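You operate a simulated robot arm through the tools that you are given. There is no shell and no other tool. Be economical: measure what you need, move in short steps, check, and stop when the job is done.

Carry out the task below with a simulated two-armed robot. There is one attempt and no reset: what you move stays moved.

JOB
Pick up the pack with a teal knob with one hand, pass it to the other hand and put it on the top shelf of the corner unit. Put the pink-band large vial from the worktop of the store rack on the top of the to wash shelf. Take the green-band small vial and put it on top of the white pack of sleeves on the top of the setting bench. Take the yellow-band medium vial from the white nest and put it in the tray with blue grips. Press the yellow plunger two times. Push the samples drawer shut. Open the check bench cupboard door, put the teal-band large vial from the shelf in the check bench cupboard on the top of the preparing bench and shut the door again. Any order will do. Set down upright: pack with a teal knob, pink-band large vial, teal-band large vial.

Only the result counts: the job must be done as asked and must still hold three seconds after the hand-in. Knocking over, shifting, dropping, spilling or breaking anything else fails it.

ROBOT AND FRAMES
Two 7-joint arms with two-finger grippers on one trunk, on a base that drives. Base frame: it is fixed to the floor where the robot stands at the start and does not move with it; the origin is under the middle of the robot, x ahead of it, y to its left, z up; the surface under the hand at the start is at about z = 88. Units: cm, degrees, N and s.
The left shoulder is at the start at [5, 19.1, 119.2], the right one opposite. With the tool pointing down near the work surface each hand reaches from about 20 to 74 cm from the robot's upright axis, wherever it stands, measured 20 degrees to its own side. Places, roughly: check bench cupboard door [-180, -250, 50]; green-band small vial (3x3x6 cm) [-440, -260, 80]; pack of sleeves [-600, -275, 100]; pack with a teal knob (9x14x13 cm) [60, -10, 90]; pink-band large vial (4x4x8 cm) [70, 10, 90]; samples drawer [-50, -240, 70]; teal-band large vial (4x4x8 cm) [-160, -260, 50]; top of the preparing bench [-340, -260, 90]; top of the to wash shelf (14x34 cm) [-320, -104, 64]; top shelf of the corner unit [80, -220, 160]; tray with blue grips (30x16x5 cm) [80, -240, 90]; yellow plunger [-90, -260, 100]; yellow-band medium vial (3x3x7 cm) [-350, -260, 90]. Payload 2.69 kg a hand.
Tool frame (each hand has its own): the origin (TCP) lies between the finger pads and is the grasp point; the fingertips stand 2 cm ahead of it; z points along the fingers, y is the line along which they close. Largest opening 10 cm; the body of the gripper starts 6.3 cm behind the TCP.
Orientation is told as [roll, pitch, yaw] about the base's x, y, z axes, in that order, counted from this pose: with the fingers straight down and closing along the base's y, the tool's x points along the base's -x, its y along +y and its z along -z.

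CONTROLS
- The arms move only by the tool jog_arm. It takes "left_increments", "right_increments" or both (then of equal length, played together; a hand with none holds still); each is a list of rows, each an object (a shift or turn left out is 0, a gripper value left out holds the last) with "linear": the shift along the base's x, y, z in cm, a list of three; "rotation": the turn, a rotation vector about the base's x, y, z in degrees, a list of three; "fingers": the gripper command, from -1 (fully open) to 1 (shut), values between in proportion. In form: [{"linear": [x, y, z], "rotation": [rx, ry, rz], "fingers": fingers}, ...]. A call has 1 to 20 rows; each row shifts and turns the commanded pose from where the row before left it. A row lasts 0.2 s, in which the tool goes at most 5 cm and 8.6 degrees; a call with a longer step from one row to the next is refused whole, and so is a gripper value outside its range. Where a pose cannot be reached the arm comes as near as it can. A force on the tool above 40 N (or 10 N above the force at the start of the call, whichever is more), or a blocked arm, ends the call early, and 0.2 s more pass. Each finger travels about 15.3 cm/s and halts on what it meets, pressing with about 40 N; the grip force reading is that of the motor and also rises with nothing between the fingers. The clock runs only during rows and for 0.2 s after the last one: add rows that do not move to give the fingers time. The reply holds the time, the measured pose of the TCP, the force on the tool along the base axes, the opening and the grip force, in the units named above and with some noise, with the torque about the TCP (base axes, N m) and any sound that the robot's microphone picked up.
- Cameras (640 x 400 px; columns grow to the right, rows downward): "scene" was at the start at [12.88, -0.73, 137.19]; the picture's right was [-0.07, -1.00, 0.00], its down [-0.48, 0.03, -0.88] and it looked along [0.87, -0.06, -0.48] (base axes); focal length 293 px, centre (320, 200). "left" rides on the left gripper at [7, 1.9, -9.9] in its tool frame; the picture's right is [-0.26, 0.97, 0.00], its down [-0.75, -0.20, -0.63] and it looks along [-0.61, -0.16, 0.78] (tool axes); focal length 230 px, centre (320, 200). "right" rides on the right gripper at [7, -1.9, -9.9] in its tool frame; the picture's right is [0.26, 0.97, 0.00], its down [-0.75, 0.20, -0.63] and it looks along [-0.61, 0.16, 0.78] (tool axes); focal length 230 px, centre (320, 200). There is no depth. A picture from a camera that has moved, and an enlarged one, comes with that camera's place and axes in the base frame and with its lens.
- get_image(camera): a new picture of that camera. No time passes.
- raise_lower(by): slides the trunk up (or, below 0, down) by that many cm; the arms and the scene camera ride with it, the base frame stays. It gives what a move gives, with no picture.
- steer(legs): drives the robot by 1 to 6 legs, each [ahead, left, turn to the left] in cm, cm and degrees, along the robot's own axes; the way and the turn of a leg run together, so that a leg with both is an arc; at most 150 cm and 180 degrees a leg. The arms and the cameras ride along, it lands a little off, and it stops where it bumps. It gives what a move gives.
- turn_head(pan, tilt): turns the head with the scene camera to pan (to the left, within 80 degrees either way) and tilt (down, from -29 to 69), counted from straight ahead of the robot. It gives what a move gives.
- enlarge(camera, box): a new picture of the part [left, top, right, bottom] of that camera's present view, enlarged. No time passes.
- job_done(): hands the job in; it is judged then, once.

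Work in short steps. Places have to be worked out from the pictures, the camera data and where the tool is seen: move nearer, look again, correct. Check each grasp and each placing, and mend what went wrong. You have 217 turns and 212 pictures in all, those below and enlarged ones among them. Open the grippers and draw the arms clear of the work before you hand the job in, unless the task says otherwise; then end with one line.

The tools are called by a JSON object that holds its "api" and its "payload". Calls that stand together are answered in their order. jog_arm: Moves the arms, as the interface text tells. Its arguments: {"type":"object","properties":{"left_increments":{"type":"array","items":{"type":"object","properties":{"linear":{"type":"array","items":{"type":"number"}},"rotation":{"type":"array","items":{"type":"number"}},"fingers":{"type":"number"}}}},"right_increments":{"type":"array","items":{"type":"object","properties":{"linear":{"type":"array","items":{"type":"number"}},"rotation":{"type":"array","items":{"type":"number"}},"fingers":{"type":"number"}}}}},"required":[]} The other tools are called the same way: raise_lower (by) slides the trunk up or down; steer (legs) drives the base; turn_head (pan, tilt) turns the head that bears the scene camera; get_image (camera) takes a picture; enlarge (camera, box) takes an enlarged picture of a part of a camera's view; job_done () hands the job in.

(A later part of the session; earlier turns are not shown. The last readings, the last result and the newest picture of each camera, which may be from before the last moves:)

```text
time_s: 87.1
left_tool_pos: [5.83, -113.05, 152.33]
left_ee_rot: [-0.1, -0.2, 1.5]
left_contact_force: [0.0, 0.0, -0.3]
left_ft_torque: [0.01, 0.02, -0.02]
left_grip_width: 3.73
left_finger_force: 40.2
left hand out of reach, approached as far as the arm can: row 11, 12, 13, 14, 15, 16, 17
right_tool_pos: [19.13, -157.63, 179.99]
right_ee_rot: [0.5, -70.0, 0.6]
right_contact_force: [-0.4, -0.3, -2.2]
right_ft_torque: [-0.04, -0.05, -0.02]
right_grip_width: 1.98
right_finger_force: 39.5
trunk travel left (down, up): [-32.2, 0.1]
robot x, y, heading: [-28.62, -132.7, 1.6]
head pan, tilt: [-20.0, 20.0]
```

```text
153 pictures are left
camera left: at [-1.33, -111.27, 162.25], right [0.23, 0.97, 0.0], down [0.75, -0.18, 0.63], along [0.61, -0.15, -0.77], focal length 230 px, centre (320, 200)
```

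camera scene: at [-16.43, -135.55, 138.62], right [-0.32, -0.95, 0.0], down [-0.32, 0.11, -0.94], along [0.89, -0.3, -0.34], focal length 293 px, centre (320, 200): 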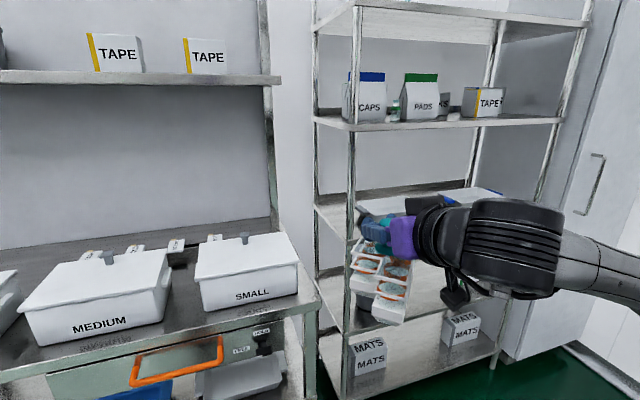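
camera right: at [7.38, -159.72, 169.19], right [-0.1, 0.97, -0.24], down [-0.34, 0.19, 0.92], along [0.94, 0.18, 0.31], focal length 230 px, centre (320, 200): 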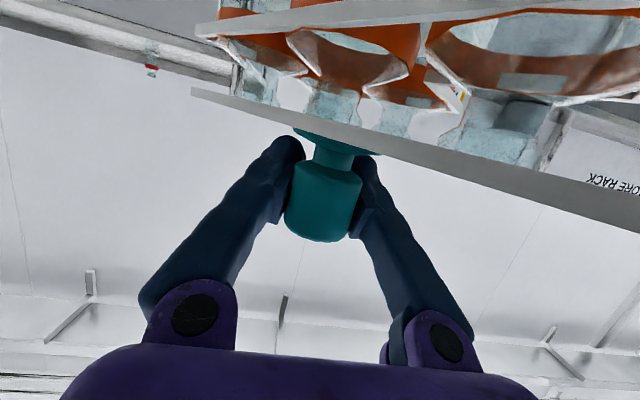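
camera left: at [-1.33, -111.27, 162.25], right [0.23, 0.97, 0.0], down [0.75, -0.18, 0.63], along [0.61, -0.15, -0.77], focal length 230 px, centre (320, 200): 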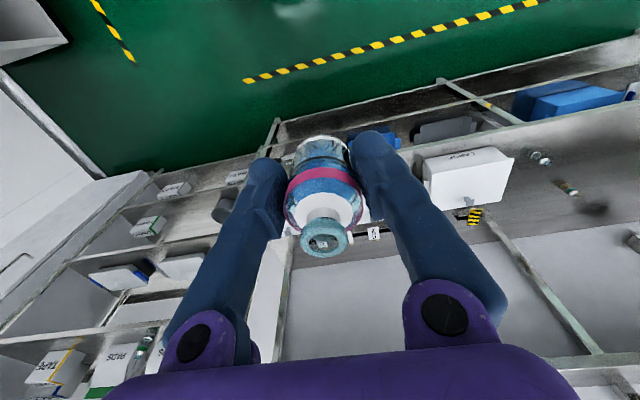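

I cannot see onto the top shelf from here, so I back away for a flatter view over its front edge and zoom in.

{"api": "steer", "payload": {"legs": [[-90, -40, 0]]}}

{"api": "turn_head", "payload": {"pan": -15, "tilt": 0}}

{"api": "get_image", "payload": {"camera": "scene"}}

```text
time_s: 92.2
left_tool_pos: [-82.16, -157.06, 152.46]
left_ee_rot: [-0.1, 0.0, 2.5]
left_contact_force: [-0.4, 0.8, -1.0]
left_ft_torque: [0.0, 0.05, 0.01]
left_grip_width: 3.71
left_finger_force: 40.1
right_tool_pos: [-68.11, -201.53, 179.92]
right_ee_rot: [0.5, -70.0, 1.6]
right_contact_force: [0.7, -0.6, -2.0]
right_ft_torque: [0.03, -0.03, -0.01]
right_grip_width: 1.96
right_finger_force: 40.1
trunk travel left (down, up): [-32.2, 0.1]
robot x, y, heading: [-116.89, -177.24, 2.3]
head pan, tilt: [-20.0, 20.0]
```

```text
time_s: 93.0
left_tool_pos: [-82.23, -157.24, 152.41]
left_ee_rot: [-0.2, -0.2, 2.5]
left_contact_force: [0.0, 1.1, -1.6]
left_ft_torque: [0.0, 0.07, -0.01]
left_grip_width: 3.74
left_finger_force: 39.8
right_tool_pos: [-68.1, -201.58, 180.1]
right_ee_rot: [0.5, -70.0, 1.3]
right_contact_force: [-0.3, 0.4, -2.2]
right_ft_torque: [-0.04, -0.05, 0.01]
right_grip_width: 1.95
right_finger_force: 40.0
trunk travel left (down, up): [-32.2, 0.1]
robot x, y, heading: [-116.89, -177.26, 2.6]
head pan, tilt: [-15.0, 0.0]
```

```text
152 pictures are left
camera scene: at [-104.09, -179.21, 149.03], right [-0.22, -0.98, 0.0], down [0.0, 0.0, -1.0], along [0.98, -0.22, 0.0], focal length 293 px, centre (320, 200)
```

scene: 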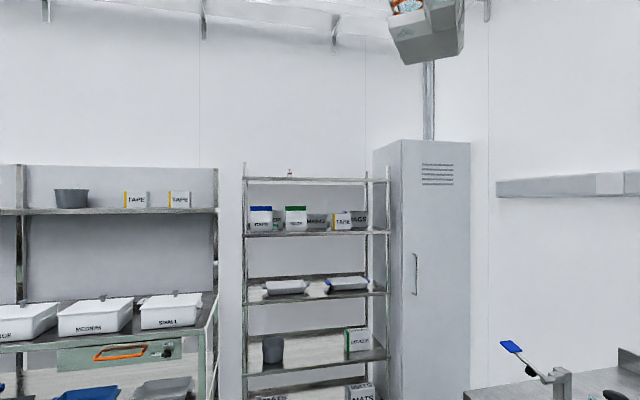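

{"api": "enlarge", "payload": {"camera": "scene", "box": [230, 145, 410, 265]}}

```text
3.33 times, centred on (320, 205) of scene
camera zoom: at [-104.09, -179.21, 149.03], right [-0.22, -0.98, 0.0], down [0.0, 0.0, -1.0], along [0.98, -0.22, 0.0], focal length 977 px, centre (320, 183)
```

zoom: 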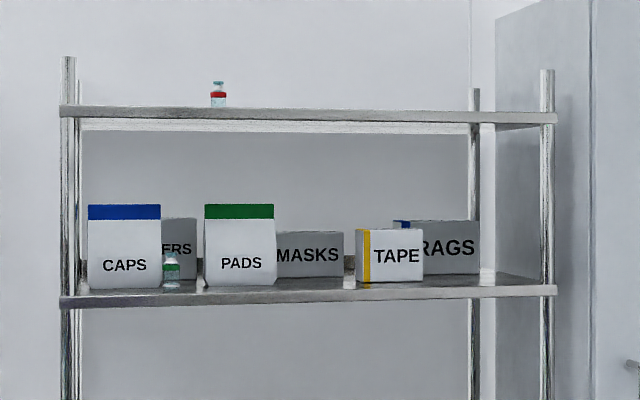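

Only one small red-band vial stands on the top shelf at about [75,-200]. I will place the pack near [76,-223], and drive in.

{"api": "steer", "payload": {"legs": [[0, 0, -2.4], [118, -22, 0]]}}

{"api": "turn_head", "payload": {"pan": -12, "tilt": -15}}

{"api": "get_image", "payload": {"camera": "scene"}}

{"api": "get_image", "payload": {"camera": "right"}}

```text
time_s: 99.5
left_tool_pos: [35.75, -177.16, 152.45]
left_ee_rot: [0.0, -0.2, 1.6]
left_contact_force: [-0.3, -0.2, -1.2]
left_ft_torque: [0.01, 0.0, 0.0]
left_grip_width: 3.73
left_finger_force: 40.0
right_tool_pos: [49.15, -221.54, 180.03]
right_ee_rot: [0.5, -69.9, 0.6]
right_contact_force: [0.3, -0.4, -3.3]
right_ft_torque: [-0.02, -0.05, 0.0]
right_grip_width: 1.89
right_finger_force: 39.8
trunk travel left (down, up): [-32.2, 0.1]
robot x, y, heading: [1.41, -196.81, 1.7]
head pan, tilt: [-15.0, 0.0]
```

```text
time_s: 100.2
left_tool_pos: [35.79, -176.91, 152.35]
left_ee_rot: [-0.2, -0.2, 1.6]
left_contact_force: [0.0, 0.1, -0.9]
left_ft_torque: [0.01, 0.0, -0.02]
left_grip_width: 3.71
left_finger_force: 39.9
right_tool_pos: [49.25, -221.72, 180.14]
right_ee_rot: [0.4, -70.1, 0.6]
right_contact_force: [0.0, 0.2, -2.6]
right_ft_torque: [0.02, -0.01, -0.01]
right_grip_width: 1.9
right_finger_force: 39.9
trunk travel left (down, up): [-32.2, 0.1]
robot x, y, heading: [1.1, -196.85, 1.6]
head pan, tilt: [-12.0, -15.0]
```

```text
150 pictures are left
camera scene: at [12.73, -198.15, 151.28], right [-0.18, -0.98, 0.0], down [0.25, -0.05, -0.97], along [0.95, -0.17, 0.26], focal length 293 px, centre (320, 200)
```

scene: 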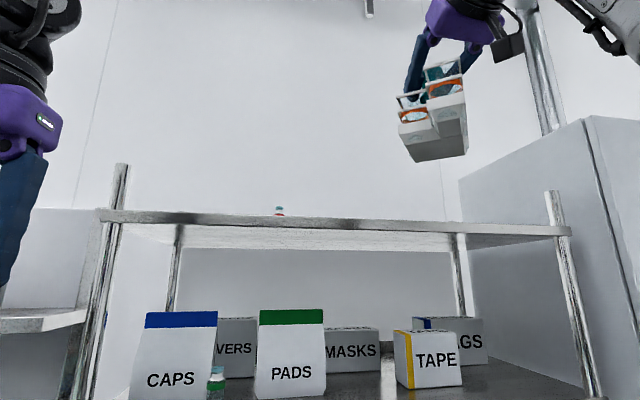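

```text
149 pictures are left
camera right: at [37.53, -223.78, 176.88], right [-0.11, 0.97, -0.24], down [-0.34, 0.19, 0.92], along [0.93, 0.18, 0.31], focal length 230 px, centre (320, 200)
```

right: 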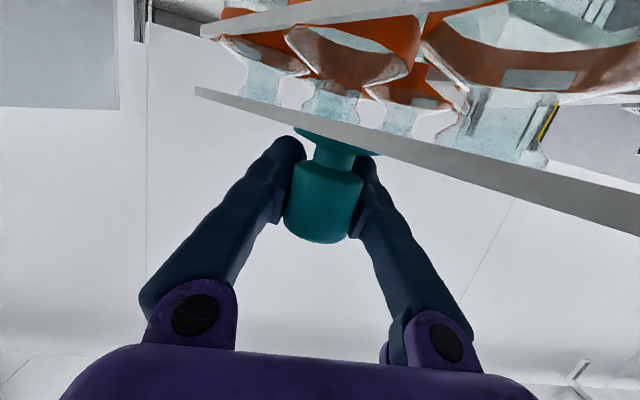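

Cross-checking three views puts the shelf's front edge at x≈66, back at about 100, top at z≈162. I drive ahead 17 cm, watching for bumps.

{"api": "steer", "payload": {"legs": [[0, -3, -1.6], [17, 0, 0]]}}

{"api": "get_image", "payload": {"camera": "scene"}}

```text
time_s: 102.3
left_tool_pos: [53.03, -180.78, 152.51]
left_ee_rot: [-0.2, -0.2, 0.3]
left_contact_force: [0.0, -0.3, -0.6]
left_ft_torque: [-0.03, -0.01, 0.0]
left_grip_width: 3.72
left_finger_force: 40.0
right_tool_pos: [65.49, -225.76, 180.18]
right_ee_rot: [0.4, -70.1, -0.8]
right_contact_force: [0.1, -0.3, -1.2]
right_ft_torque: [0.01, -0.06, -0.01]
right_grip_width: 1.87
right_finger_force: 39.7
trunk travel left (down, up): [-32.2, 0.1]
robot x, y, heading: [17.77, -199.69, 0.5]
head pan, tilt: [-12.0, -15.0]
```

```text
148 pictures are left
camera scene: at [29.62, -201.32, 151.3], right [-0.2, -0.98, 0.0], down [0.25, -0.05, -0.97], along [0.95, -0.2, 0.26], focal length 293 px, centre (320, 200)
```

scene: 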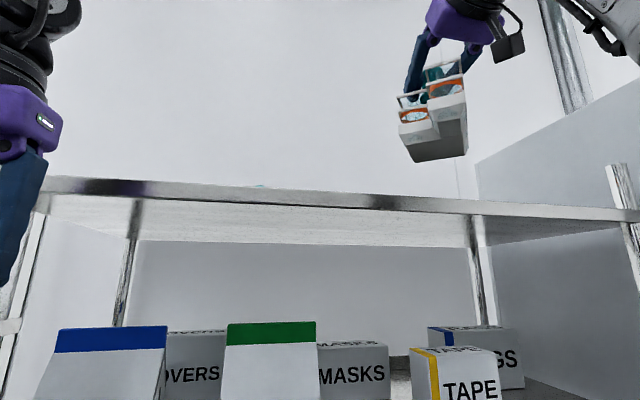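

The pack's bottom is at about z 169, clear of the shelf top at about 162.5. I extend the right hand 18 cm over the shelf.

{"api": "jog_arm", "payload": {"right_increments": [{"linear": [1, 0, 0]}, {"linear": [1.5, 0, 0]}, {"linear": [1.5, 0, 0]}, {"linear": [1.5, 0, 0]}, {"linear": [1.5, 0, 0]}, {"linear": [1.5, 0, 0]}, {"linear": [1.5, 0, 0]}, {"linear": [1.5, 0, 0]}, {"linear": [1.5, 0, 0]}, {"linear": [1.5, 0, 0]}, {"linear": [1.5, 0, 0]}, {"linear": [1.5, 0, 0]}, {"linear": [0.5, 0, 0]}, {"linear": [0, 0, 0]}]}}

{"api": "get_image", "payload": {"camera": "scene"}}

```text
time_s: 105.3
left_tool_pos: [53.33, -180.69, 152.43]
left_ee_rot: [0.0, -0.3, 0.3]
left_contact_force: [0.5, -1.2, -1.1]
left_ft_torque: [0.0, 0.02, -0.03]
left_grip_width: 3.72
left_finger_force: 40.3
right_tool_pos: [75.56, -225.79, 175.45]
right_ee_rot: [0.4, -70.2, -0.7]
right_contact_force: [0.0, 0.8, -2.0]
right_ft_torque: [0.0, -0.03, 0.01]
right_grip_width: 1.86
right_finger_force: 40.0
right hand out of reach, approached as far as the arm can: row 1, 2, 3, 4, 5, 6, 7, 8, 9, 10, 11, 12, 13
trunk travel left (down, up): [-32.2, 0.1]
robot x, y, heading: [17.98, -199.67, 0.3]
head pan, tilt: [-12.0, -15.0]
```

```text
147 pictures are left
camera scene: at [29.71, -201.31, 151.29], right [-0.2, -0.98, 0.0], down [0.25, -0.05, -0.97], along [0.95, -0.2, 0.26], focal length 293 px, centre (320, 200)
```

scene: 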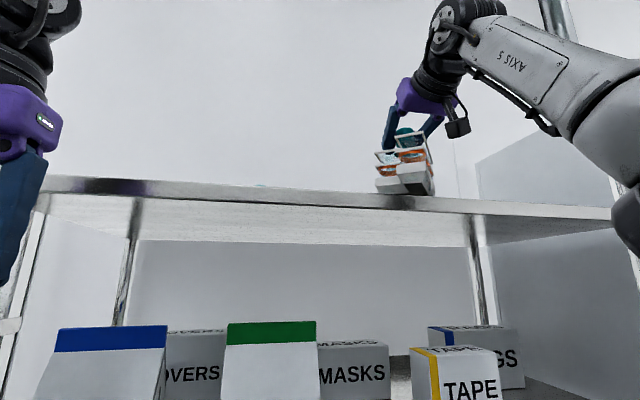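

The arm is at its reach. I pull the left hand back a bit, then drive 6 cm further ahead with the pack about 2 cm above the shelf.

{"api": "jog_arm", "payload": {"left_increments": [{"linear": [-1, 0, -1.5]}, {"linear": [-1.5, 0, -2]}, {"linear": [-1.5, 0, -2]}, {"linear": [-1.5, 0, -2]}, {"linear": [0, 0, 0]}]}}

{"api": "steer", "payload": {"legs": [[6.5, 0, 0]]}}

{"api": "get_image", "payload": {"camera": "scene"}}

```text
time_s: 106.5
left_tool_pos: [47.66, -180.65, 144.79]
left_ee_rot: [-0.2, -0.3, 0.3]
left_contact_force: [0.7, -0.9, -0.6]
left_ft_torque: [0.0, 0.02, 0.01]
left_grip_width: 3.75
left_finger_force: 40.1
right_tool_pos: [75.47, -225.96, 175.35]
right_ee_rot: [0.6, -70.2, -0.8]
right_contact_force: [-0.2, 0.7, -2.5]
right_ft_torque: [0.0, -0.06, 0.03]
right_grip_width: 1.87
right_finger_force: 39.7
trunk travel left (down, up): [-32.2, 0.1]
robot x, y, heading: [18.26, -199.59, 0.3]
head pan, tilt: [-12.0, -15.0]
```

```text
time_s: 107.5
left_tool_pos: [54.13, -180.63, 144.82]
left_ee_rot: [0.0, -0.2, 0.4]
left_contact_force: [-0.4, -1.1, -0.3]
left_ft_torque: [-0.05, 0.02, 0.0]
left_grip_width: 3.73
left_finger_force: 39.9
right_tool_pos: [81.72, -225.83, 175.41]
right_ee_rot: [0.6, -70.1, -0.9]
right_contact_force: [0.0, 0.0, -2.3]
right_ft_torque: [0.0, -0.03, -0.01]
right_grip_width: 1.84
right_finger_force: 39.9
trunk travel left (down, up): [-32.2, 0.1]
robot x, y, heading: [24.34, -199.36, 0.3]
head pan, tilt: [-12.0, -15.0]
```

```text
146 pictures are left
camera scene: at [35.97, -201.3, 151.3], right [-0.2, -0.98, 0.0], down [0.25, -0.05, -0.97], along [0.95, -0.2, 0.26], focal length 293 px, centre (320, 200)
```

scene: 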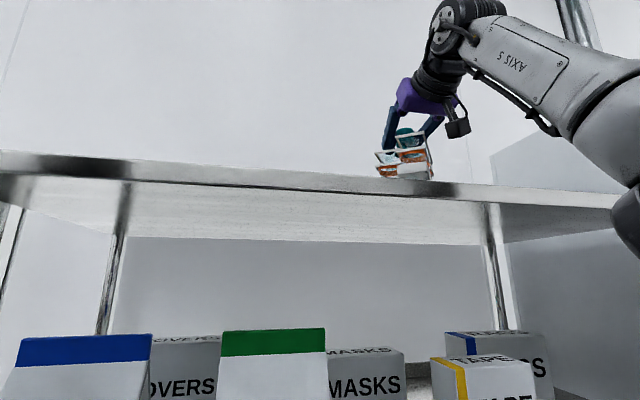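

The pack is over the shelf with margin. I lower in small steps until contact.

{"api": "jog_arm", "payload": {"right_increments": [{"linear": [0, 0, -0.4]}, {"linear": [0, 0, -0.4]}, {"linear": [0, 0, -0.4]}, {"linear": [0, 0, -0.3]}, {"linear": [0, 0, -0.2]}, {"linear": [0, 0, -0.2]}, {"linear": [0, 0, 0]}]}}

```text
time_s: 109.1
left_tool_pos: [54.11, -180.51, 144.79]
left_ee_rot: [-0.1, -0.2, 0.2]
left_contact_force: [0.4, -0.4, -0.9]
left_ft_torque: [-0.02, 0.02, 0.0]
left_grip_width: 3.75
left_finger_force: 40.4
right_tool_pos: [81.96, -225.75, 173.54]
right_ee_rot: [0.5, -70.2, -0.8]
right_contact_force: [0.6, 0.3, -1.9]
right_ft_torque: [0.01, -0.03, 0.02]
right_grip_width: 1.86
right_finger_force: 40.5
trunk travel left (down, up): [-32.2, 0.1]
robot x, y, heading: [24.67, -199.3, 0.5]
head pan, tilt: [-12.0, -15.0]
```

{"api": "jog_arm", "payload": {"right_increments": [{"linear": [0, 0, -0.2]}, {"linear": [0, 0, -0.2]}, {"linear": [0, 0, -0.2]}, {"linear": [0, 0, -0.2]}, {"linear": [0, 0, 0]}]}}

```text
time_s: 110.3
left_tool_pos: [54.19, -180.44, 144.87]
left_ee_rot: [-0.2, -0.3, 0.4]
left_contact_force: [-0.1, -0.2, -0.2]
left_ft_torque: [-0.03, -0.02, 0.02]
left_grip_width: 3.72
left_finger_force: 39.9
right_tool_pos: [81.6, -225.86, 172.81]
right_ee_rot: [0.5, -70.3, -0.8]
right_contact_force: [0.6, 0.1, 2.8]
right_ft_torque: [-0.23, -0.2, 0.01]
right_grip_width: 1.82
right_finger_force: 39.9
trunk travel left (down, up): [-32.2, 0.1]
robot x, y, heading: [24.11, -199.72, 0.7]
head pan, tilt: [-12.0, -15.0]
```

Contact is felt. I settle 0.2 more, open, and withdraw back along the tool axis.

{"api": "jog_arm", "payload": {"right_increments": [{"linear": [0, 0, -0.2]}, {"linear": [0, 0, 0], "fingers": 0.5}, {"fingers": 0.1}, {"fingers": -0.3}, {"fingers": -0.8}, {"fingers": -0.8}]}}

{"api": "get_image", "payload": {"camera": "right"}}

{"api": "enlarge", "payload": {"camera": "scene", "box": [340, 70, 500, 210]}}

```text
time_s: 111.7
left_tool_pos: [54.02, -180.56, 144.73]
left_ee_rot: [-0.2, -0.1, 0.3]
left_contact_force: [1.1, -0.9, 0.7]
left_ft_torque: [-0.02, -0.01, 0.01]
left_grip_width: 3.67
left_finger_force: 40.0
right_tool_pos: [81.77, -225.91, 172.53]
right_ee_rot: [0.7, -70.2, -0.7]
right_contact_force: [0.5, 0.7, 0.2]
right_ft_torque: [0.01, -0.04, 0.0]
right_grip_width: 9.0
right_finger_force: 0.2
trunk travel left (down, up): [-32.2, 0.1]
robot x, y, heading: [24.06, -199.56, 0.4]
head pan, tilt: [-12.0, -15.0]
```

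```text
145 pictures are left
camera right: at [70.07, -227.73, 169.3], right [-0.08, 0.97, -0.24], down [-0.34, 0.2, 0.92], along [0.94, 0.16, 0.31], focal length 230 px, centre (320, 200)
```

right: 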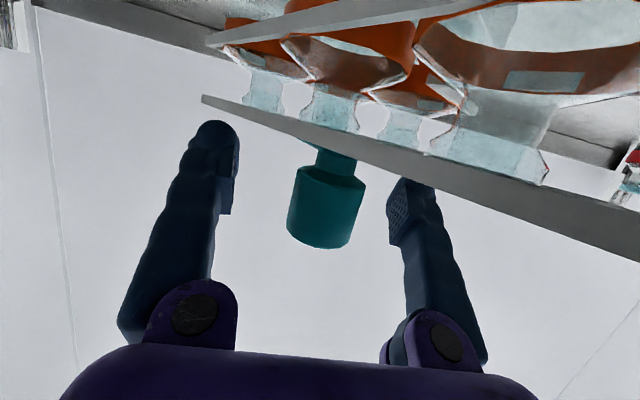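

```text
2.86 times, centred on (420, 140) of scene
camera zoom: at [36.01, -201.29, 151.29], right [-0.2, -0.98, 0.0], down [0.25, -0.05, -0.97], along [0.95, -0.2, 0.26], focal length 838 px, centre (34, 371)
```

zoom: 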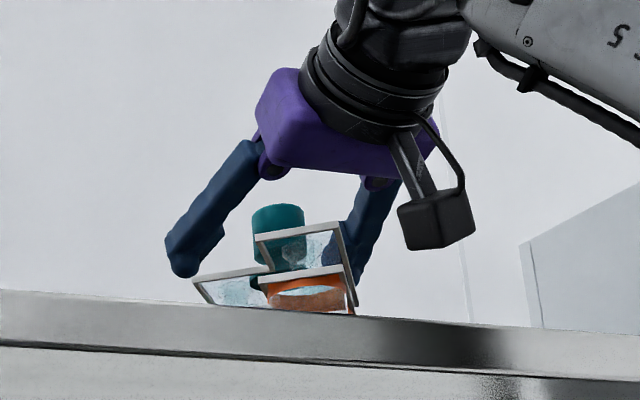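

The pack stands upright and the fingers are clear. I withdraw along the tool axis.

{"api": "jog_arm", "payload": {"right_increments": [{"linear": [-0.7, 0, 0.2]}, {"linear": [-1.4, 0, 0.4]}, {"linear": [-1.6, 0, 0.5]}, {"linear": [-1.8, 0, 0.6]}, {"linear": [-1.8, 0, 0.6]}, {"linear": [-2, 0, 0.6]}, {"linear": [-2, 0, 0.6]}, {"linear": [-2, 0, 0.6]}, {"linear": [-2, 0, 0.5]}, {"linear": [-2, 0, 0.5]}, {"linear": [-2, 0, 0.5]}, {"linear": [-2, 0, 0.5]}, {"linear": [-2, 0, 0.5]}, {"linear": [0, 0, 0]}]}}

{"api": "get_image", "payload": {"camera": "scene"}}

{"api": "get_image", "payload": {"camera": "right"}}

```text
time_s: 114.7
left_tool_pos: [54.18, -180.43, 144.79]
left_ee_rot: [0.0, -0.1, 0.3]
left_contact_force: [0.8, -1.4, 0.4]
left_ft_torque: [-0.01, 0.0, -0.01]
left_grip_width: 3.69
left_finger_force: 39.9
right_tool_pos: [58.57, -225.81, 179.17]
right_ee_rot: [0.6, -70.2, -0.8]
right_contact_force: [0.7, -0.1, 0.7]
right_ft_torque: [0.0, 0.01, 0.03]
right_grip_width: 9.01
right_finger_force: 0.1
trunk travel left (down, up): [-32.2, 0.1]
robot x, y, heading: [24.61, -199.34, 0.3]
head pan, tilt: [-12.0, -15.0]
```

```text
143 pictures are left
camera scene: at [36.07, -201.3, 151.28], right [-0.2, -0.98, 0.0], down [0.25, -0.05, -0.97], along [0.95, -0.2, 0.26], focal length 293 px, centre (320, 200)
```

scene: 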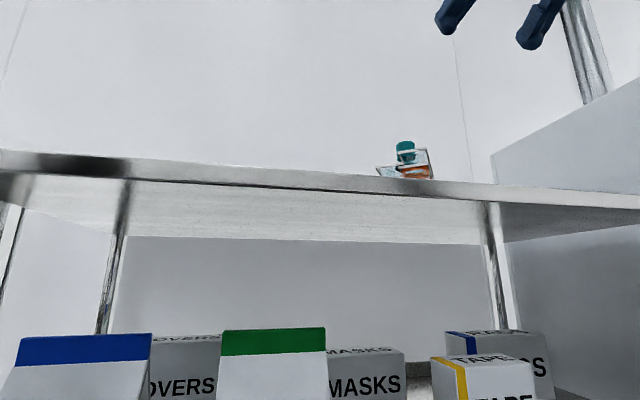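

```text
142 pictures are left
camera right: at [46.83, -227.62, 175.91], right [-0.08, 0.97, -0.24], down [-0.34, 0.2, 0.92], along [0.94, 0.16, 0.31], focal length 230 px, centre (320, 200)
```

right: 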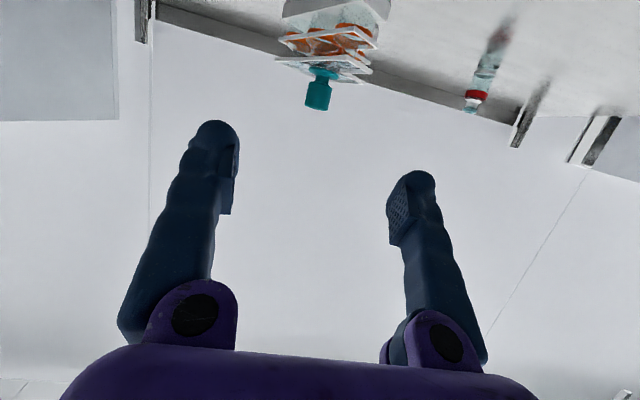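

The pack stands well on the shelf. I back away, lower the trunk and bring the right hand to a low, tool-down carrying pose.

{"api": "steer", "payload": {"legs": [[-70, 0, 0], [0, 40, 0]]}}

{"api": "raise_lower", "payload": {"by": -7.2}}

{"api": "jog_arm", "payload": {"right_increments": [{"linear": [0, 0, -4.5]}, {"linear": [0, 0, -4.5]}, {"linear": [0, 0, -4.5]}, {"linear": [0, 0, -4.5]}, {"linear": [0, 0, -4.5]}, {"linear": [0, 0, -4.5]}, {"linear": [0, 0, -4.5]}, {"linear": [0, 0, -4.5]}, {"linear": [0, 0, -4.5]}, {"linear": [0, 0, -4.5]}, {"linear": [0, 0, -3], "rotation": [0, 8, 0]}, {"linear": [0, 0, -1], "rotation": [0, 8, 0]}, {"rotation": [0, 8, 0]}, {"rotation": [0, 8, 0]}, {"rotation": [0, 8, 0]}, {"rotation": [0, 8, 0]}, {"rotation": [0, 8, 0]}, {"rotation": [0, 8, 0]}, {"rotation": [0, 6, 0]}, {"linear": [0, 0, 0]}], "left_increments": [{"linear": [0, 0, -1.5]}, {"linear": [0, 0, -1.5]}, {"linear": [0, 0, -1.5]}, {"linear": [0, 0, -1.5]}, {"linear": [0, 0, -1.5]}, {"linear": [0, 0, -1.5]}, {"linear": [0, 0, -1.5]}, {"linear": [0, 0, -1.5]}, {"linear": [0, 0, -1.5]}, {"linear": [0, 0, -1.5]}, {"linear": [0, 0, 0]}, {"linear": [0, 0, 0]}, {"linear": [0, 0, 0]}, {"linear": [0, 0, 0]}, {"linear": [0, 0, 0]}, {"linear": [0, 0, 0]}, {"linear": [0, 0, 0]}, {"linear": [0, 0, 0]}, {"linear": [0, 0, 0]}, {"linear": [0, 0, 0]}]}}

```text
time_s: 122.1
left_tool_pos: [-15.78, -142.26, 144.89]
left_ee_rot: [-0.1, -0.3, -0.4]
left_contact_force: [1.0, 0.0, -0.8]
left_ft_torque: [-0.03, 0.01, 0.0]
left_grip_width: 3.73
left_finger_force: 40.3
right_tool_pos: [-12.02, -187.71, 179.03]
right_ee_rot: [0.5, -70.2, -1.5]
right_contact_force: [-0.1, 0.0, 0.3]
right_ft_torque: [0.01, -0.02, 0.01]
right_grip_width: 9.0
right_finger_force: 0.1
trunk travel left (down, up): [-32.2, 0.1]
robot x, y, heading: [-45.97, -160.85, -0.6]
head pan, tilt: [-12.0, -15.0]
```

```text
time_s: 123.2
left_tool_pos: [-15.86, -142.25, 137.63]
left_ee_rot: [-0.2, -0.2, -0.3]
left_contact_force: [0.5, 0.7, -0.1]
left_ft_torque: [0.02, -0.02, 0.02]
left_grip_width: 3.72
left_finger_force: 40.2
right_tool_pos: [-11.86, -187.58, 171.94]
right_ee_rot: [0.4, -70.2, -1.5]
right_contact_force: [0.2, -0.1, 0.1]
right_ft_torque: [0.0, -0.03, -0.01]
right_grip_width: 9.02
right_finger_force: 0.1
trunk travel left (down, up): [-25.0, 7.3]
robot x, y, heading: [-45.99, -160.75, -0.5]
head pan, tilt: [-12.0, -15.0]
```

```text
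time_s: 127.4
left_tool_pos: [-15.95, -142.34, 123.07]
left_ee_rot: [-0.2, -0.2, -0.5]
left_contact_force: [-0.6, 0.7, -1.1]
left_ft_torque: [-0.01, -0.01, -0.01]
left_grip_width: 3.69
left_finger_force: 40.3
right_tool_pos: [-8.79, -187.66, 128.73]
right_ee_rot: [-0.8, -0.1, -0.4]
right_contact_force: [1.2, -0.6, 1.0]
right_ft_torque: [-0.01, 0.02, 0.01]
right_grip_width: 8.98
right_finger_force: 0.0
right hand out of reach, approached as far as the arm can: row 9, 10
trunk travel left (down, up): [-25.0, 7.3]
robot x, y, heading: [-46.2, -160.67, -0.4]
head pan, tilt: [-12.0, -15.0]
```

Both hands are tool-down. I turn right to face the benches along -y and look.

{"api": "steer", "payload": {"legs": [[0, 0, -90], [0, -15, 0]]}}

{"api": "turn_head", "payload": {"pan": 0, "tilt": 28}}

{"api": "get_image", "payload": {"camera": "scene"}}

```text
time_s: 133.0
left_tool_pos: [-39.8, -190.49, 122.9]
left_ee_rot: [-0.2, -0.2, -85.9]
left_contact_force: [0.4, -0.4, -1.4]
left_ft_torque: [0.03, -0.01, -0.03]
left_grip_width: 3.72
left_finger_force: 39.3
right_tool_pos: [-84.58, -201.11, 128.67]
right_ee_rot: [-0.9, -0.2, -86.1]
right_contact_force: [0.2, 0.2, 0.1]
right_ft_torque: [0.0, 0.01, -0.03]
right_grip_width: 9.0
right_finger_force: 0.1
trunk travel left (down, up): [-25.0, 7.3]
robot x, y, heading: [-60.66, -161.87, -85.8]
head pan, tilt: [-12.0, -15.0]
```

```text
time_s: 134.1
left_tool_pos: [-39.72, -190.41, 122.94]
left_ee_rot: [-0.2, -0.3, -85.9]
left_contact_force: [0.6, -0.2, -0.4]
left_ft_torque: [-0.01, -0.01, 0.01]
left_grip_width: 3.74
left_finger_force: 39.6
right_tool_pos: [-84.56, -201.21, 128.65]
right_ee_rot: [-0.8, -0.1, -86.2]
right_contact_force: [-0.7, 0.2, -0.9]
right_ft_torque: [0.0, 0.04, 0.0]
right_grip_width: 9.0
right_finger_force: 0.0
trunk travel left (down, up): [-25.0, 7.3]
robot x, y, heading: [-60.9, -161.95, -85.6]
head pan, tilt: [0.0, 28.0]
```

```text
141 pictures are left
camera scene: at [-60.07, -175.3, 137.33], right [-1.0, -0.07, 0.0], down [-0.03, 0.47, -0.88], along [0.06, -0.88, -0.47], focal length 293 px, centre (320, 200)
```

scene: 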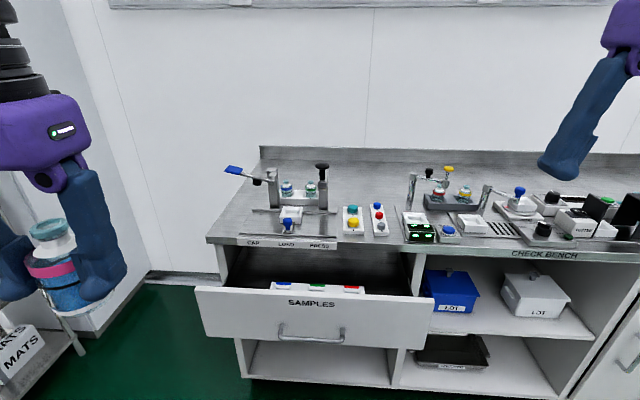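

{"api": "enlarge", "payload": {"camera": "scene", "box": [210, 140, 430, 270]}}

{"api": "enlarge", "payload": {"camera": "scene", "box": [390, 140, 640, 270]}}

```text
2.91 times, centred on (320, 205) of scene
camera zoom: at [-60.07, -175.3, 137.33], right [-1.0, -0.07, 0.0], down [-0.03, 0.47, -0.88], along [0.06, -0.88, -0.47], focal length 853 px, centre (320, 186)
```

zoom: 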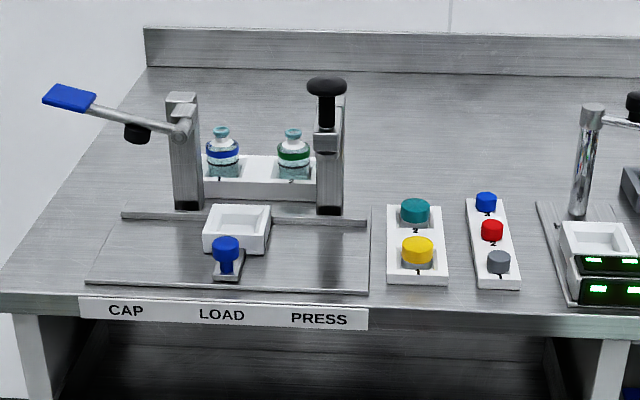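

```text
2.56 times, centred on (515, 205) of scene
camera zoom: at [-60.07, -175.3, 137.33], right [-1.0, -0.07, 0.0], down [-0.03, 0.47, -0.88], along [0.06, -0.88, -0.47], focal length 750 px, centre (-179, 187)
```

zoom: 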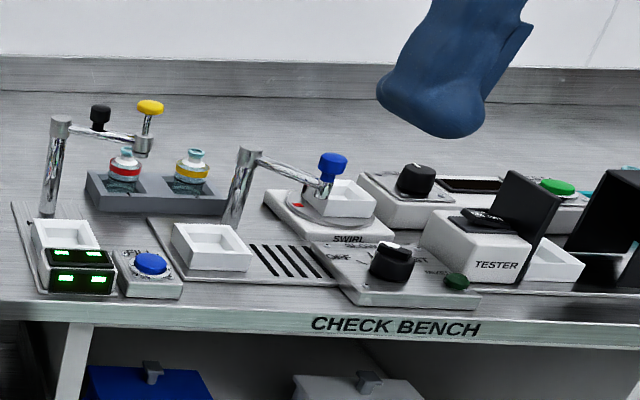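

The yellow plunger is the yellow knob on the rod of the pump stand, near [-94,-264,101]. The samples drawer sticks out about 10 cm. I square up, come closer, and pitch the right hand forward with closed fingers to push the drawer.

{"api": "steer", "payload": {"legs": [[0, 0, -4.4], [13, 0, 0]]}}

{"api": "jog_arm", "payload": {"right_increments": [{"linear": [0, 0, -3], "rotation": [8, 0, 0], "fingers": 1}, {"linear": [1.5, 0, -3], "rotation": [8, 0, 0]}, {"linear": [1.5, 0, -3], "rotation": [8, 0, 0]}, {"linear": [2, 0, -3], "rotation": [8, 0, 0]}, {"linear": [2, 0, -3], "rotation": [8, 0, 0]}, {"linear": [2, 0, -3], "rotation": [8, 0, 0]}, {"linear": [2, 0, -3], "rotation": [8, 0, 0]}, {"linear": [2, 0, 0]}, {"linear": [2, 0, 0]}, {"linear": [0, 0, 0]}]}}

{"api": "get_image", "payload": {"camera": "scene"}}

```text
time_s: 135.8
left_tool_pos: [-42.04, -204.77, 122.9]
left_ee_rot: [-0.3, -0.2, -90.5]
left_contact_force: [-0.5, 0.0, -1.0]
left_ft_torque: [0.02, 0.0, -0.01]
left_grip_width: 3.73
left_finger_force: 39.9
right_tool_pos: [-87.6, -211.88, 128.66]
right_ee_rot: [-0.8, -0.2, -90.7]
right_contact_force: [0.5, 0.4, 0.0]
right_ft_torque: [0.05, -0.01, 0.01]
right_grip_width: 8.97
right_finger_force: 0.0
trunk travel left (down, up): [-25.0, 7.3]
robot x, y, heading: [-61.28, -174.7, -90.5]
head pan, tilt: [0.0, 28.0]
```

```text
time_s: 138.1
left_tool_pos: [-42.13, -204.65, 123.0]
left_ee_rot: [-0.2, -0.3, -90.5]
left_contact_force: [-0.6, 0.2, -0.4]
left_ft_torque: [0.0, -0.02, -0.01]
left_grip_width: 3.7
left_finger_force: 40.1
right_tool_pos: [-72.46, -211.78, 107.66]
right_ee_rot: [-1.7, 55.8, -91.0]
right_contact_force: [-0.5, 1.0, -0.2]
right_ft_torque: [0.0, -0.01, 0.01]
right_grip_width: 0.0
right_finger_force: 29.7
trunk travel left (down, up): [-25.0, 7.3]
robot x, y, heading: [-61.1, -174.87, -90.3]
head pan, tilt: [0.0, 28.0]
```

```text
138 pictures are left
camera scene: at [-61.21, -187.98, 137.33], right [-1.0, 0.01, 0.0], down [0.0, 0.47, -0.88], along [-0.01, -0.88, -0.47], focal length 293 px, centre (320, 200)
```

scene: 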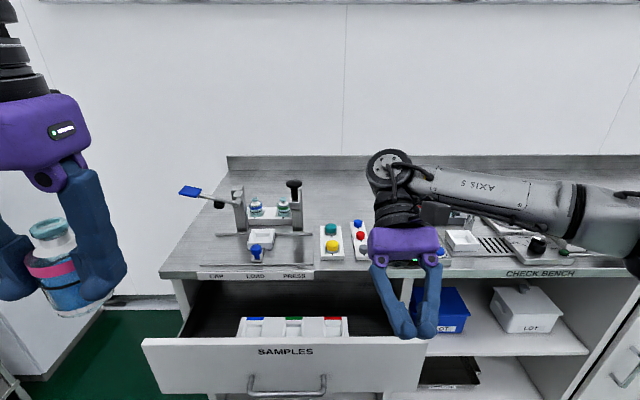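

I tipped it the wrong way (the tool points back to the robot). I rotate the other way, to about 26° below horizontal pointing at the bench.

{"api": "jog_arm", "payload": {"right_increments": [{"rotation": [-8, 0, 0]}, {"rotation": [-8, 0, 0]}, {"rotation": [-8, 0, 0]}, {"rotation": [-8, 0, 0]}, {"rotation": [-8, 0, 0]}, {"rotation": [-8, 0, 0]}, {"rotation": [-8, 0, 0]}, {"rotation": [-8, 0, 0]}, {"rotation": [-8, 0, 0]}, {"rotation": [-8, 0, 0]}, {"rotation": [-8, 0, 0]}, {"rotation": [-8, 0, 0]}, {"rotation": [-8, 0, 0]}, {"rotation": [-8, 0, 0]}, {"linear": [0, 0, 0]}]}}

{"api": "get_image", "payload": {"camera": "scene"}}

```text
time_s: 141.2
left_tool_pos: [-41.98, -204.6, 122.97]
left_ee_rot: [-0.1, -0.2, -90.6]
left_contact_force: [-0.1, -0.7, -0.1]
left_ft_torque: [-0.01, -0.02, 0.0]
left_grip_width: 3.73
left_finger_force: 40.3
right_tool_pos: [-70.67, -213.97, 107.84]
right_ee_rot: [0.0, -56.3, -91.2]
right_contact_force: [-0.2, -0.2, -0.4]
right_ft_torque: [0.0, 0.0, 0.01]
right_grip_width: 0.01
right_finger_force: 29.8
right hand out of reach, approached as far as the arm can: row 13, 14
trunk travel left (down, up): [-25.0, 7.3]
robot x, y, heading: [-60.9, -174.79, -90.3]
head pan, tilt: [0.0, 28.0]
```

```text
137 pictures are left
camera scene: at [-61.2, -188.0, 137.33], right [-1.0, 0.01, 0.0], down [0.0, 0.47, -0.88], along [-0.01, -0.88, -0.47], focal length 293 px, centre (320, 200)
```

scene: 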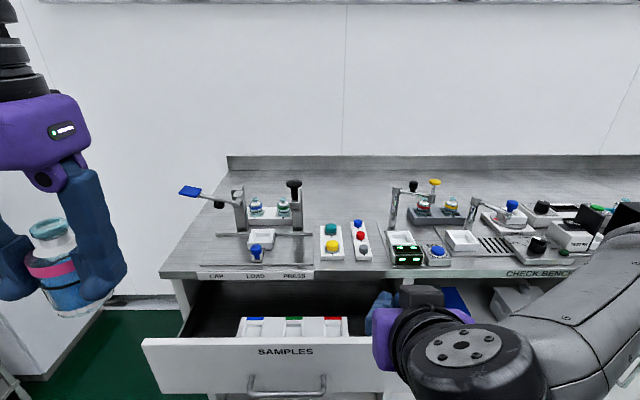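

The drawer front is near y≈-227, its top near z 83, with the handle at about z 73. I lower the fist to z≈80 in front of it at x≈-58.

{"api": "jog_arm", "payload": {"right_increments": [{"linear": [1, 0, -3]}, {"linear": [1, 0, -3]}, {"linear": [1, 0, -3]}, {"linear": [1, 0, -3]}, {"linear": [1, 0, -3]}, {"linear": [1, 0, -3]}, {"linear": [1, 0, -3]}, {"linear": [1, 0, -3]}, {"linear": [1, 0, -3]}, {"linear": [1, 0, -1]}, {"linear": [1, 0, 0]}, {"linear": [1, 0, 0]}, {"linear": [0, 0, 0]}]}}

{"api": "get_image", "payload": {"camera": "scene"}}

{"api": "get_image", "payload": {"camera": "right"}}

```text
time_s: 144.1
left_tool_pos: [-42.11, -204.64, 122.96]
left_ee_rot: [-0.1, -0.2, -90.5]
left_contact_force: [0.9, -0.9, -0.4]
left_ft_torque: [0.01, -0.03, -0.04]
left_grip_width: 3.72
left_finger_force: 40.0
right_tool_pos: [-58.7, -213.95, 79.8]
right_ee_rot: [0.0, -56.2, -91.0]
right_contact_force: [-0.3, -0.3, 0.1]
right_ft_torque: [-0.03, 0.02, -0.02]
right_grip_width: 0.0
right_finger_force: 29.0
trunk travel left (down, up): [-25.0, 7.3]
robot x, y, heading: [-61.1, -174.71, -90.4]
head pan, tilt: [0.0, 28.0]
```

```text
136 pictures are left
camera scene: at [-61.19, -188.01, 137.33], right [-1.0, 0.01, 0.0], down [0.0, 0.47, -0.88], along [-0.01, -0.88, -0.47], focal length 293 px, centre (320, 200)
```

scene: 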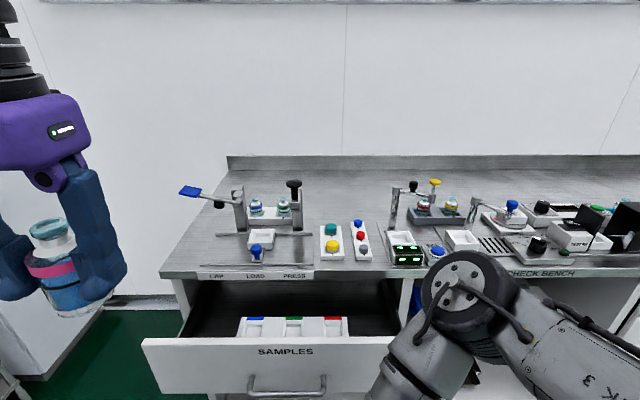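

```text
135 pictures are left
camera right: at [-60.33, -201.85, 79.52], right [0.97, 0.13, -0.21], down [0.2, 0.1, 0.97], along [0.14, -0.99, 0.07], focal length 230 px, centre (320, 200)
```

right: 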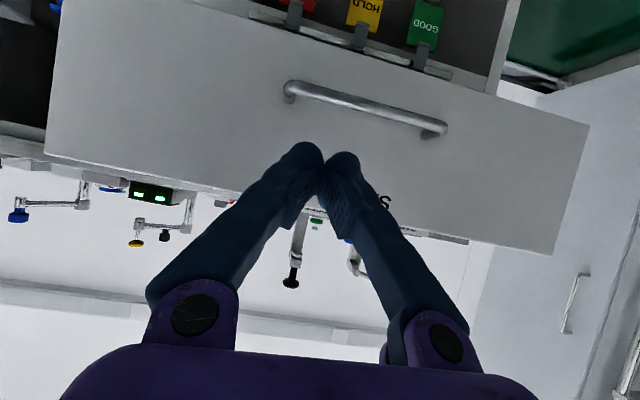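

The fist faces the drawer front above the handle. I push toward -y in steps, watching the force.

{"api": "jog_arm", "payload": {"right_increments": [{"linear": [0, -1.5, 0]}, {"linear": [0, -1.5, 0]}, {"linear": [0, -1.5, 0]}, {"linear": [0, -1.5, 0]}, {"linear": [0, -1.5, 0]}, {"linear": [0, -1.5, 0]}, {"linear": [0, -1.5, 0]}, {"linear": [0, -1.5, 0]}, {"linear": [0, -1.5, 0]}, {"linear": [0, 0, 0]}]}}

{"api": "get_image", "payload": {"camera": "scene"}}

```text
time_s: 146.2
left_tool_pos: [-41.99, -204.7, 122.87]
left_ee_rot: [-0.2, -0.3, -90.4]
left_contact_force: [0.2, -0.4, -0.4]
left_ft_torque: [-0.02, 0.0, 0.01]
left_grip_width: 3.72
left_finger_force: 39.8
right_tool_pos: [-58.74, -227.47, 79.91]
right_ee_rot: [-0.1, -56.1, -91.0]
right_contact_force: [0.6, 0.2, 0.0]
right_ft_torque: [0.03, 0.01, -0.02]
right_grip_width: 0.03
right_finger_force: 29.3
trunk travel left (down, up): [-25.0, 7.3]
robot x, y, heading: [-60.55, -174.59, -90.7]
head pan, tilt: [0.0, 28.0]
```

```text
134 pictures are left
camera scene: at [-61.18, -187.99, 137.33], right [-1.0, 0.01, 0.0], down [0.0, 0.47, -0.88], along [-0.01, -0.88, -0.47], focal length 293 px, centre (320, 200)
```

scene: 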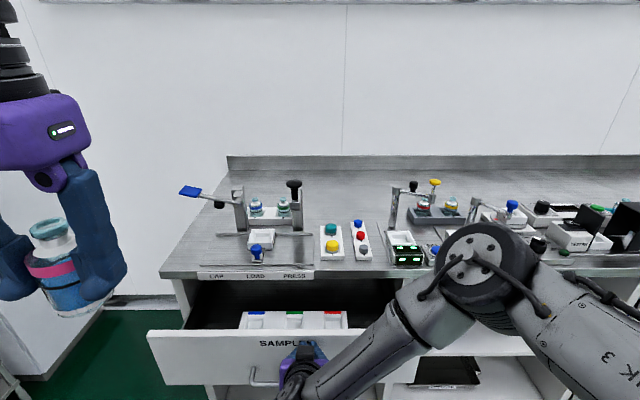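

The drawer has started to move. I continue pushing.

{"api": "jog_arm", "payload": {"right_increments": [{"linear": [0, -1.5, 0]}, {"linear": [0, -1.5, 0]}, {"linear": [0, -1.5, 0]}, {"linear": [0, -1.5, 0]}, {"linear": [0, -1.5, 0]}, {"linear": [0, -1.5, 0]}, {"linear": [0, -1.5, 0]}, {"linear": [0, -1, 0]}, {"linear": [0, -1, 0]}, {"linear": [0, -1, 0]}, {"linear": [0, -1, 0]}, {"linear": [0, 0, 0]}]}}

{"api": "get_image", "payload": {"camera": "scene"}}

```text
time_s: 148.8
left_tool_pos: [-41.9, -204.61, 122.91]
left_ee_rot: [-0.3, -0.3, -90.5]
left_contact_force: [-1.1, -1.4, -0.2]
left_ft_torque: [0.02, 0.0, 0.03]
left_grip_width: 3.74
left_finger_force: 40.1
right_tool_pos: [-58.61, -242.03, 79.77]
right_ee_rot: [-0.1, -56.2, -91.0]
right_contact_force: [-0.8, 0.5, -0.1]
right_ft_torque: [0.0, 0.0, 0.02]
right_grip_width: 0.0
right_finger_force: 29.6
trunk travel left (down, up): [-25.0, 7.3]
robot x, y, heading: [-60.93, -174.58, -90.3]
head pan, tilt: [0.0, 28.0]
```

```text
133 pictures are left
camera scene: at [-61.18, -188.01, 137.33], right [-1.0, 0.01, 0.0], down [0.0, 0.47, -0.88], along [-0.01, -0.88, -0.47], focal length 293 px, centre (320, 200)
```

scene: 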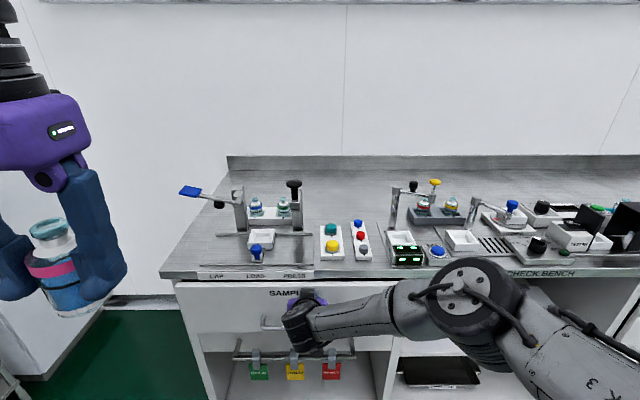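

Nearly shut; I push the last bit until resistance.

{"api": "jog_arm", "payload": {"right_increments": [{"linear": [0, -0.7, 0]}, {"linear": [0, -0.7, 0]}, {"linear": [0, -0.7, 0]}, {"linear": [0, -0.5, 0]}, {"linear": [0, -0.5, 0]}, {"linear": [0, 0, 0]}]}}

{"api": "enlarge", "payload": {"camera": "scene", "box": [160, 250, 420, 400]}}

```text
time_s: 150.2
left_tool_pos: [-42.16, -204.28, 123.07]
left_ee_rot: [-0.1, -0.4, -90.5]
left_contact_force: [-0.1, -0.4, -1.1]
left_ft_torque: [0.03, -0.02, -0.01]
left_grip_width: 3.73
left_finger_force: 40.4
right_tool_pos: [-58.72, -244.49, 79.84]
right_ee_rot: [0.3, -56.0, -91.1]
right_contact_force: [-11.0, 37.4, 1.8]
right_ft_torque: [-0.09, 0.14, -0.09]
right_grip_width: 0.59
right_finger_force: 29.5
trunk travel left (down, up): [-25.0, 7.3]
robot x, y, heading: [-60.93, -174.79, -90.3]
head pan, tilt: [0.0, 28.0]
```

```text
2.46 times, centred on (290, 325) of scene
camera zoom: at [-61.3, -187.6, 137.37], right [-1.0, 0.01, 0.0], down [0.0, 0.47, -0.88], along [-0.01, -0.88, -0.47], focal length 722 px, centre (394, -108)
```

zoom: 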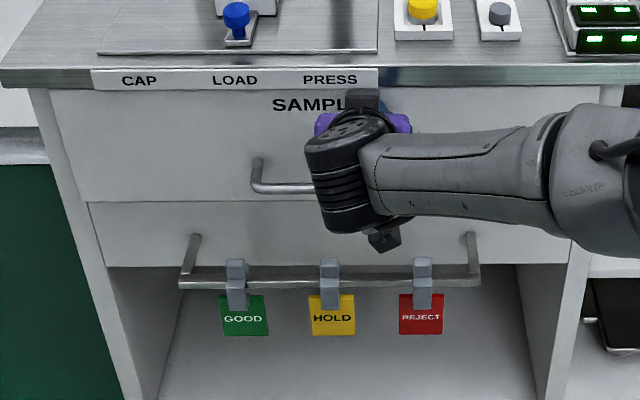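

The drawer is shut (37 N stop). I retreat, raise the hand and turn the tool down again.

{"api": "jog_arm", "payload": {"right_increments": [{"linear": [0, 1, 0]}, {"linear": [0, 4, 0]}, {"linear": [0, 4, 0]}, {"linear": [0, 4, 0]}, {"linear": [0, 4, 0]}, {"linear": [0, 4, 2]}, {"linear": [-1, 0, 4.5]}, {"linear": [-1, 0, 4.5]}, {"linear": [-1, 0, 4.5]}, {"linear": [-1, 0, 4.5]}, {"linear": [-2, 0, 4.5]}, {"linear": [-2, 0, 4.5]}, {"linear": [-2, 0, 4.5], "rotation": [8, 0, 0]}, {"linear": [-2, 0, 4.5], "rotation": [8, 0, 0]}, {"linear": [-2, 0, 0], "rotation": [8, 0, 0]}, {"linear": [-2, 0, 0], "rotation": [8, 0, 0]}, {"linear": [-2, 0, 0], "rotation": [8, 0, 0]}, {"rotation": [8, 0, 0]}, {"rotation": [8, 0, 0]}, {"linear": [0, 0, 0]}]}}

{"api": "enlarge", "payload": {"camera": "scene", "box": [360, 150, 500, 280]}}

```text
time_s: 154.4
left_tool_pos: [-42.12, -204.75, 122.94]
left_ee_rot: [-0.2, -0.3, -90.5]
left_contact_force: [-0.4, -0.3, -0.5]
left_ft_torque: [-0.02, -0.03, 0.01]
left_grip_width: 3.73
left_finger_force: 39.9
right_tool_pos: [-76.74, -223.96, 117.99]
right_ee_rot: [-0.8, -0.1, -90.4]
right_contact_force: [0.0, 0.8, -0.2]
right_ft_torque: [0.0, -0.04, -0.02]
right_grip_width: 0.0
right_finger_force: 29.1
trunk travel left (down, up): [-25.0, 7.3]
robot x, y, heading: [-60.56, -174.64, -90.3]
head pan, tilt: [0.0, 28.0]
```

```text
3.08 times, centred on (430, 215) of scene
camera zoom: at [-61.18, -187.97, 137.33], right [-1.0, 0.01, 0.0], down [0.0, 0.47, -0.88], along [-0.01, -0.88, -0.47], focal length 902 px, centre (-18, 154)
```

zoom: 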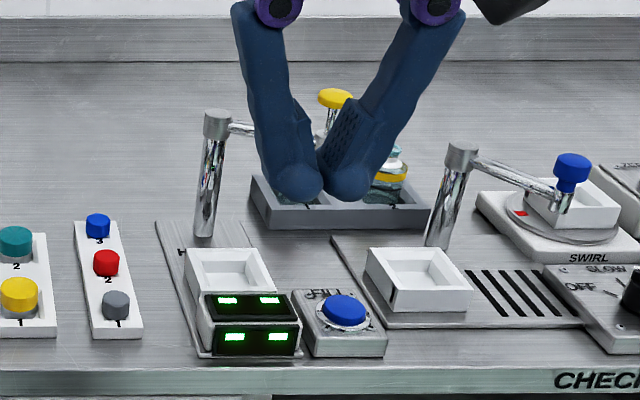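

The plunger cap computes to about [-93.5,-262.6], top z≈103.5. I drive closer and look at it unobstructed.

{"api": "steer", "payload": {"legs": [[23, -10, 0]]}}

{"api": "jog_arm", "payload": {"right_increments": [{"linear": [-3, 3, 3]}, {"linear": [-3, 3, 3]}, {"linear": [-3, 3, 0]}, {"linear": [-3, 0, 0]}, {"linear": [0, 0, 0]}]}}

{"api": "turn_head", "payload": {"pan": -15, "tilt": 30}}

{"api": "get_image", "payload": {"camera": "scene"}}

{"api": "get_image", "payload": {"camera": "right"}}

```text
time_s: 156.3
left_tool_pos: [-52.13, -227.4, 122.8]
left_ee_rot: [-0.1, -0.2, -90.1]
left_contact_force: [-0.8, -0.3, -0.9]
left_ft_torque: [0.01, -0.04, -0.04]
left_grip_width: 3.71
left_finger_force: 40.1
right_tool_pos: [-86.57, -247.06, 117.97]
right_ee_rot: [-0.8, -0.2, -90.1]
right_contact_force: [0.1, -0.9, 0.4]
right_ft_torque: [0.0, -0.01, 0.01]
right_grip_width: 0.0
right_finger_force: 28.9
trunk travel left (down, up): [-25.0, 7.3]
robot x, y, heading: [-71.05, -197.34, -90.2]
head pan, tilt: [0.0, 28.0]
```

```text
refused: row 1 steps farther than a row can; nothing moved
```

```text
time_s: 157.1
left_tool_pos: [-51.94, -227.44, 122.88]
left_ee_rot: [-0.2, -0.3, -90.2]
left_contact_force: [-0.2, -0.2, -0.6]
left_ft_torque: [0.02, -0.01, 0.01]
left_grip_width: 3.74
left_finger_force: 40.1
right_tool_pos: [-86.55, -246.99, 117.89]
right_ee_rot: [-0.9, -0.2, -90.3]
right_contact_force: [0.3, 0.4, 0.4]
right_ft_torque: [0.0, -0.03, -0.01]
right_grip_width: 0.02
right_finger_force: 29.8
trunk travel left (down, up): [-25.0, 7.3]
robot x, y, heading: [-71.21, -197.7, -90.1]
head pan, tilt: [-15.0, 30.0]
```

```text
130 pictures are left
camera scene: at [-73.63, -210.45, 137.01], right [-0.97, 0.26, 0.0], down [0.13, 0.48, -0.87], along [-0.22, -0.84, -0.5], focal length 293 px, centre (320, 200)
```

scene: 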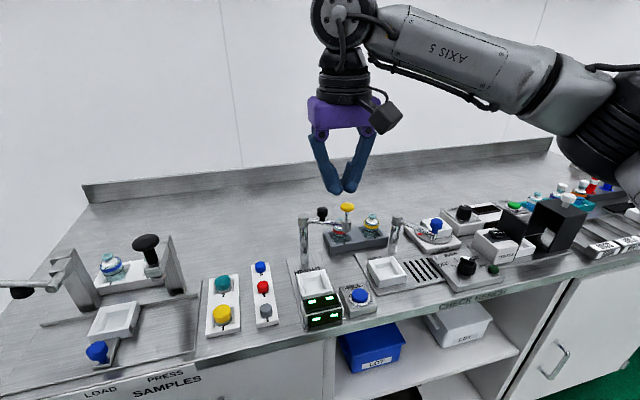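

```text
129 pictures are left
camera right: at [-88.28, -240.01, 127.82], right [0.97, 0.25, -0.02], down [0.21, -0.75, 0.63], along [0.15, -0.61, -0.78], focal length 230 px, centre (320, 200)
```

right: 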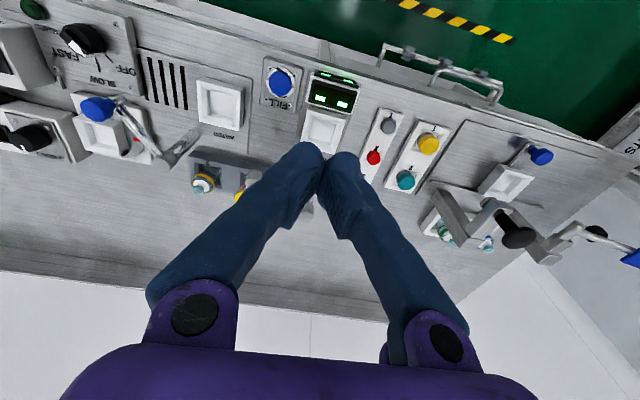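

{"api": "enlarge", "payload": {"camera": "scene", "box": [270, 160, 410, 300]}}

```text
2.86 times, centred on (340, 230) of scene
camera zoom: at [-73.63, -210.45, 137.01], right [-0.97, 0.26, 0.0], down [0.13, 0.48, -0.87], along [-0.22, -0.84, -0.5], focal length 838 px, centre (263, 114)
```

zoom: 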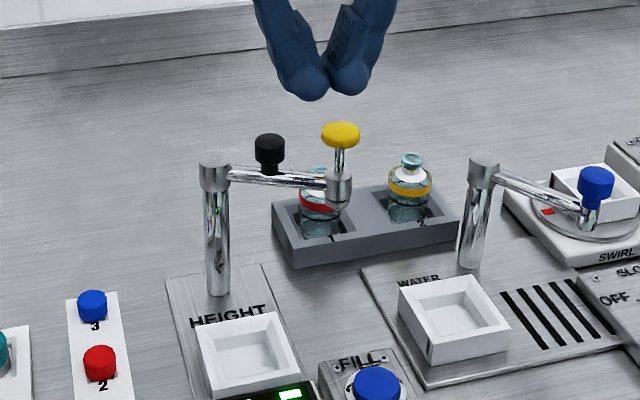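

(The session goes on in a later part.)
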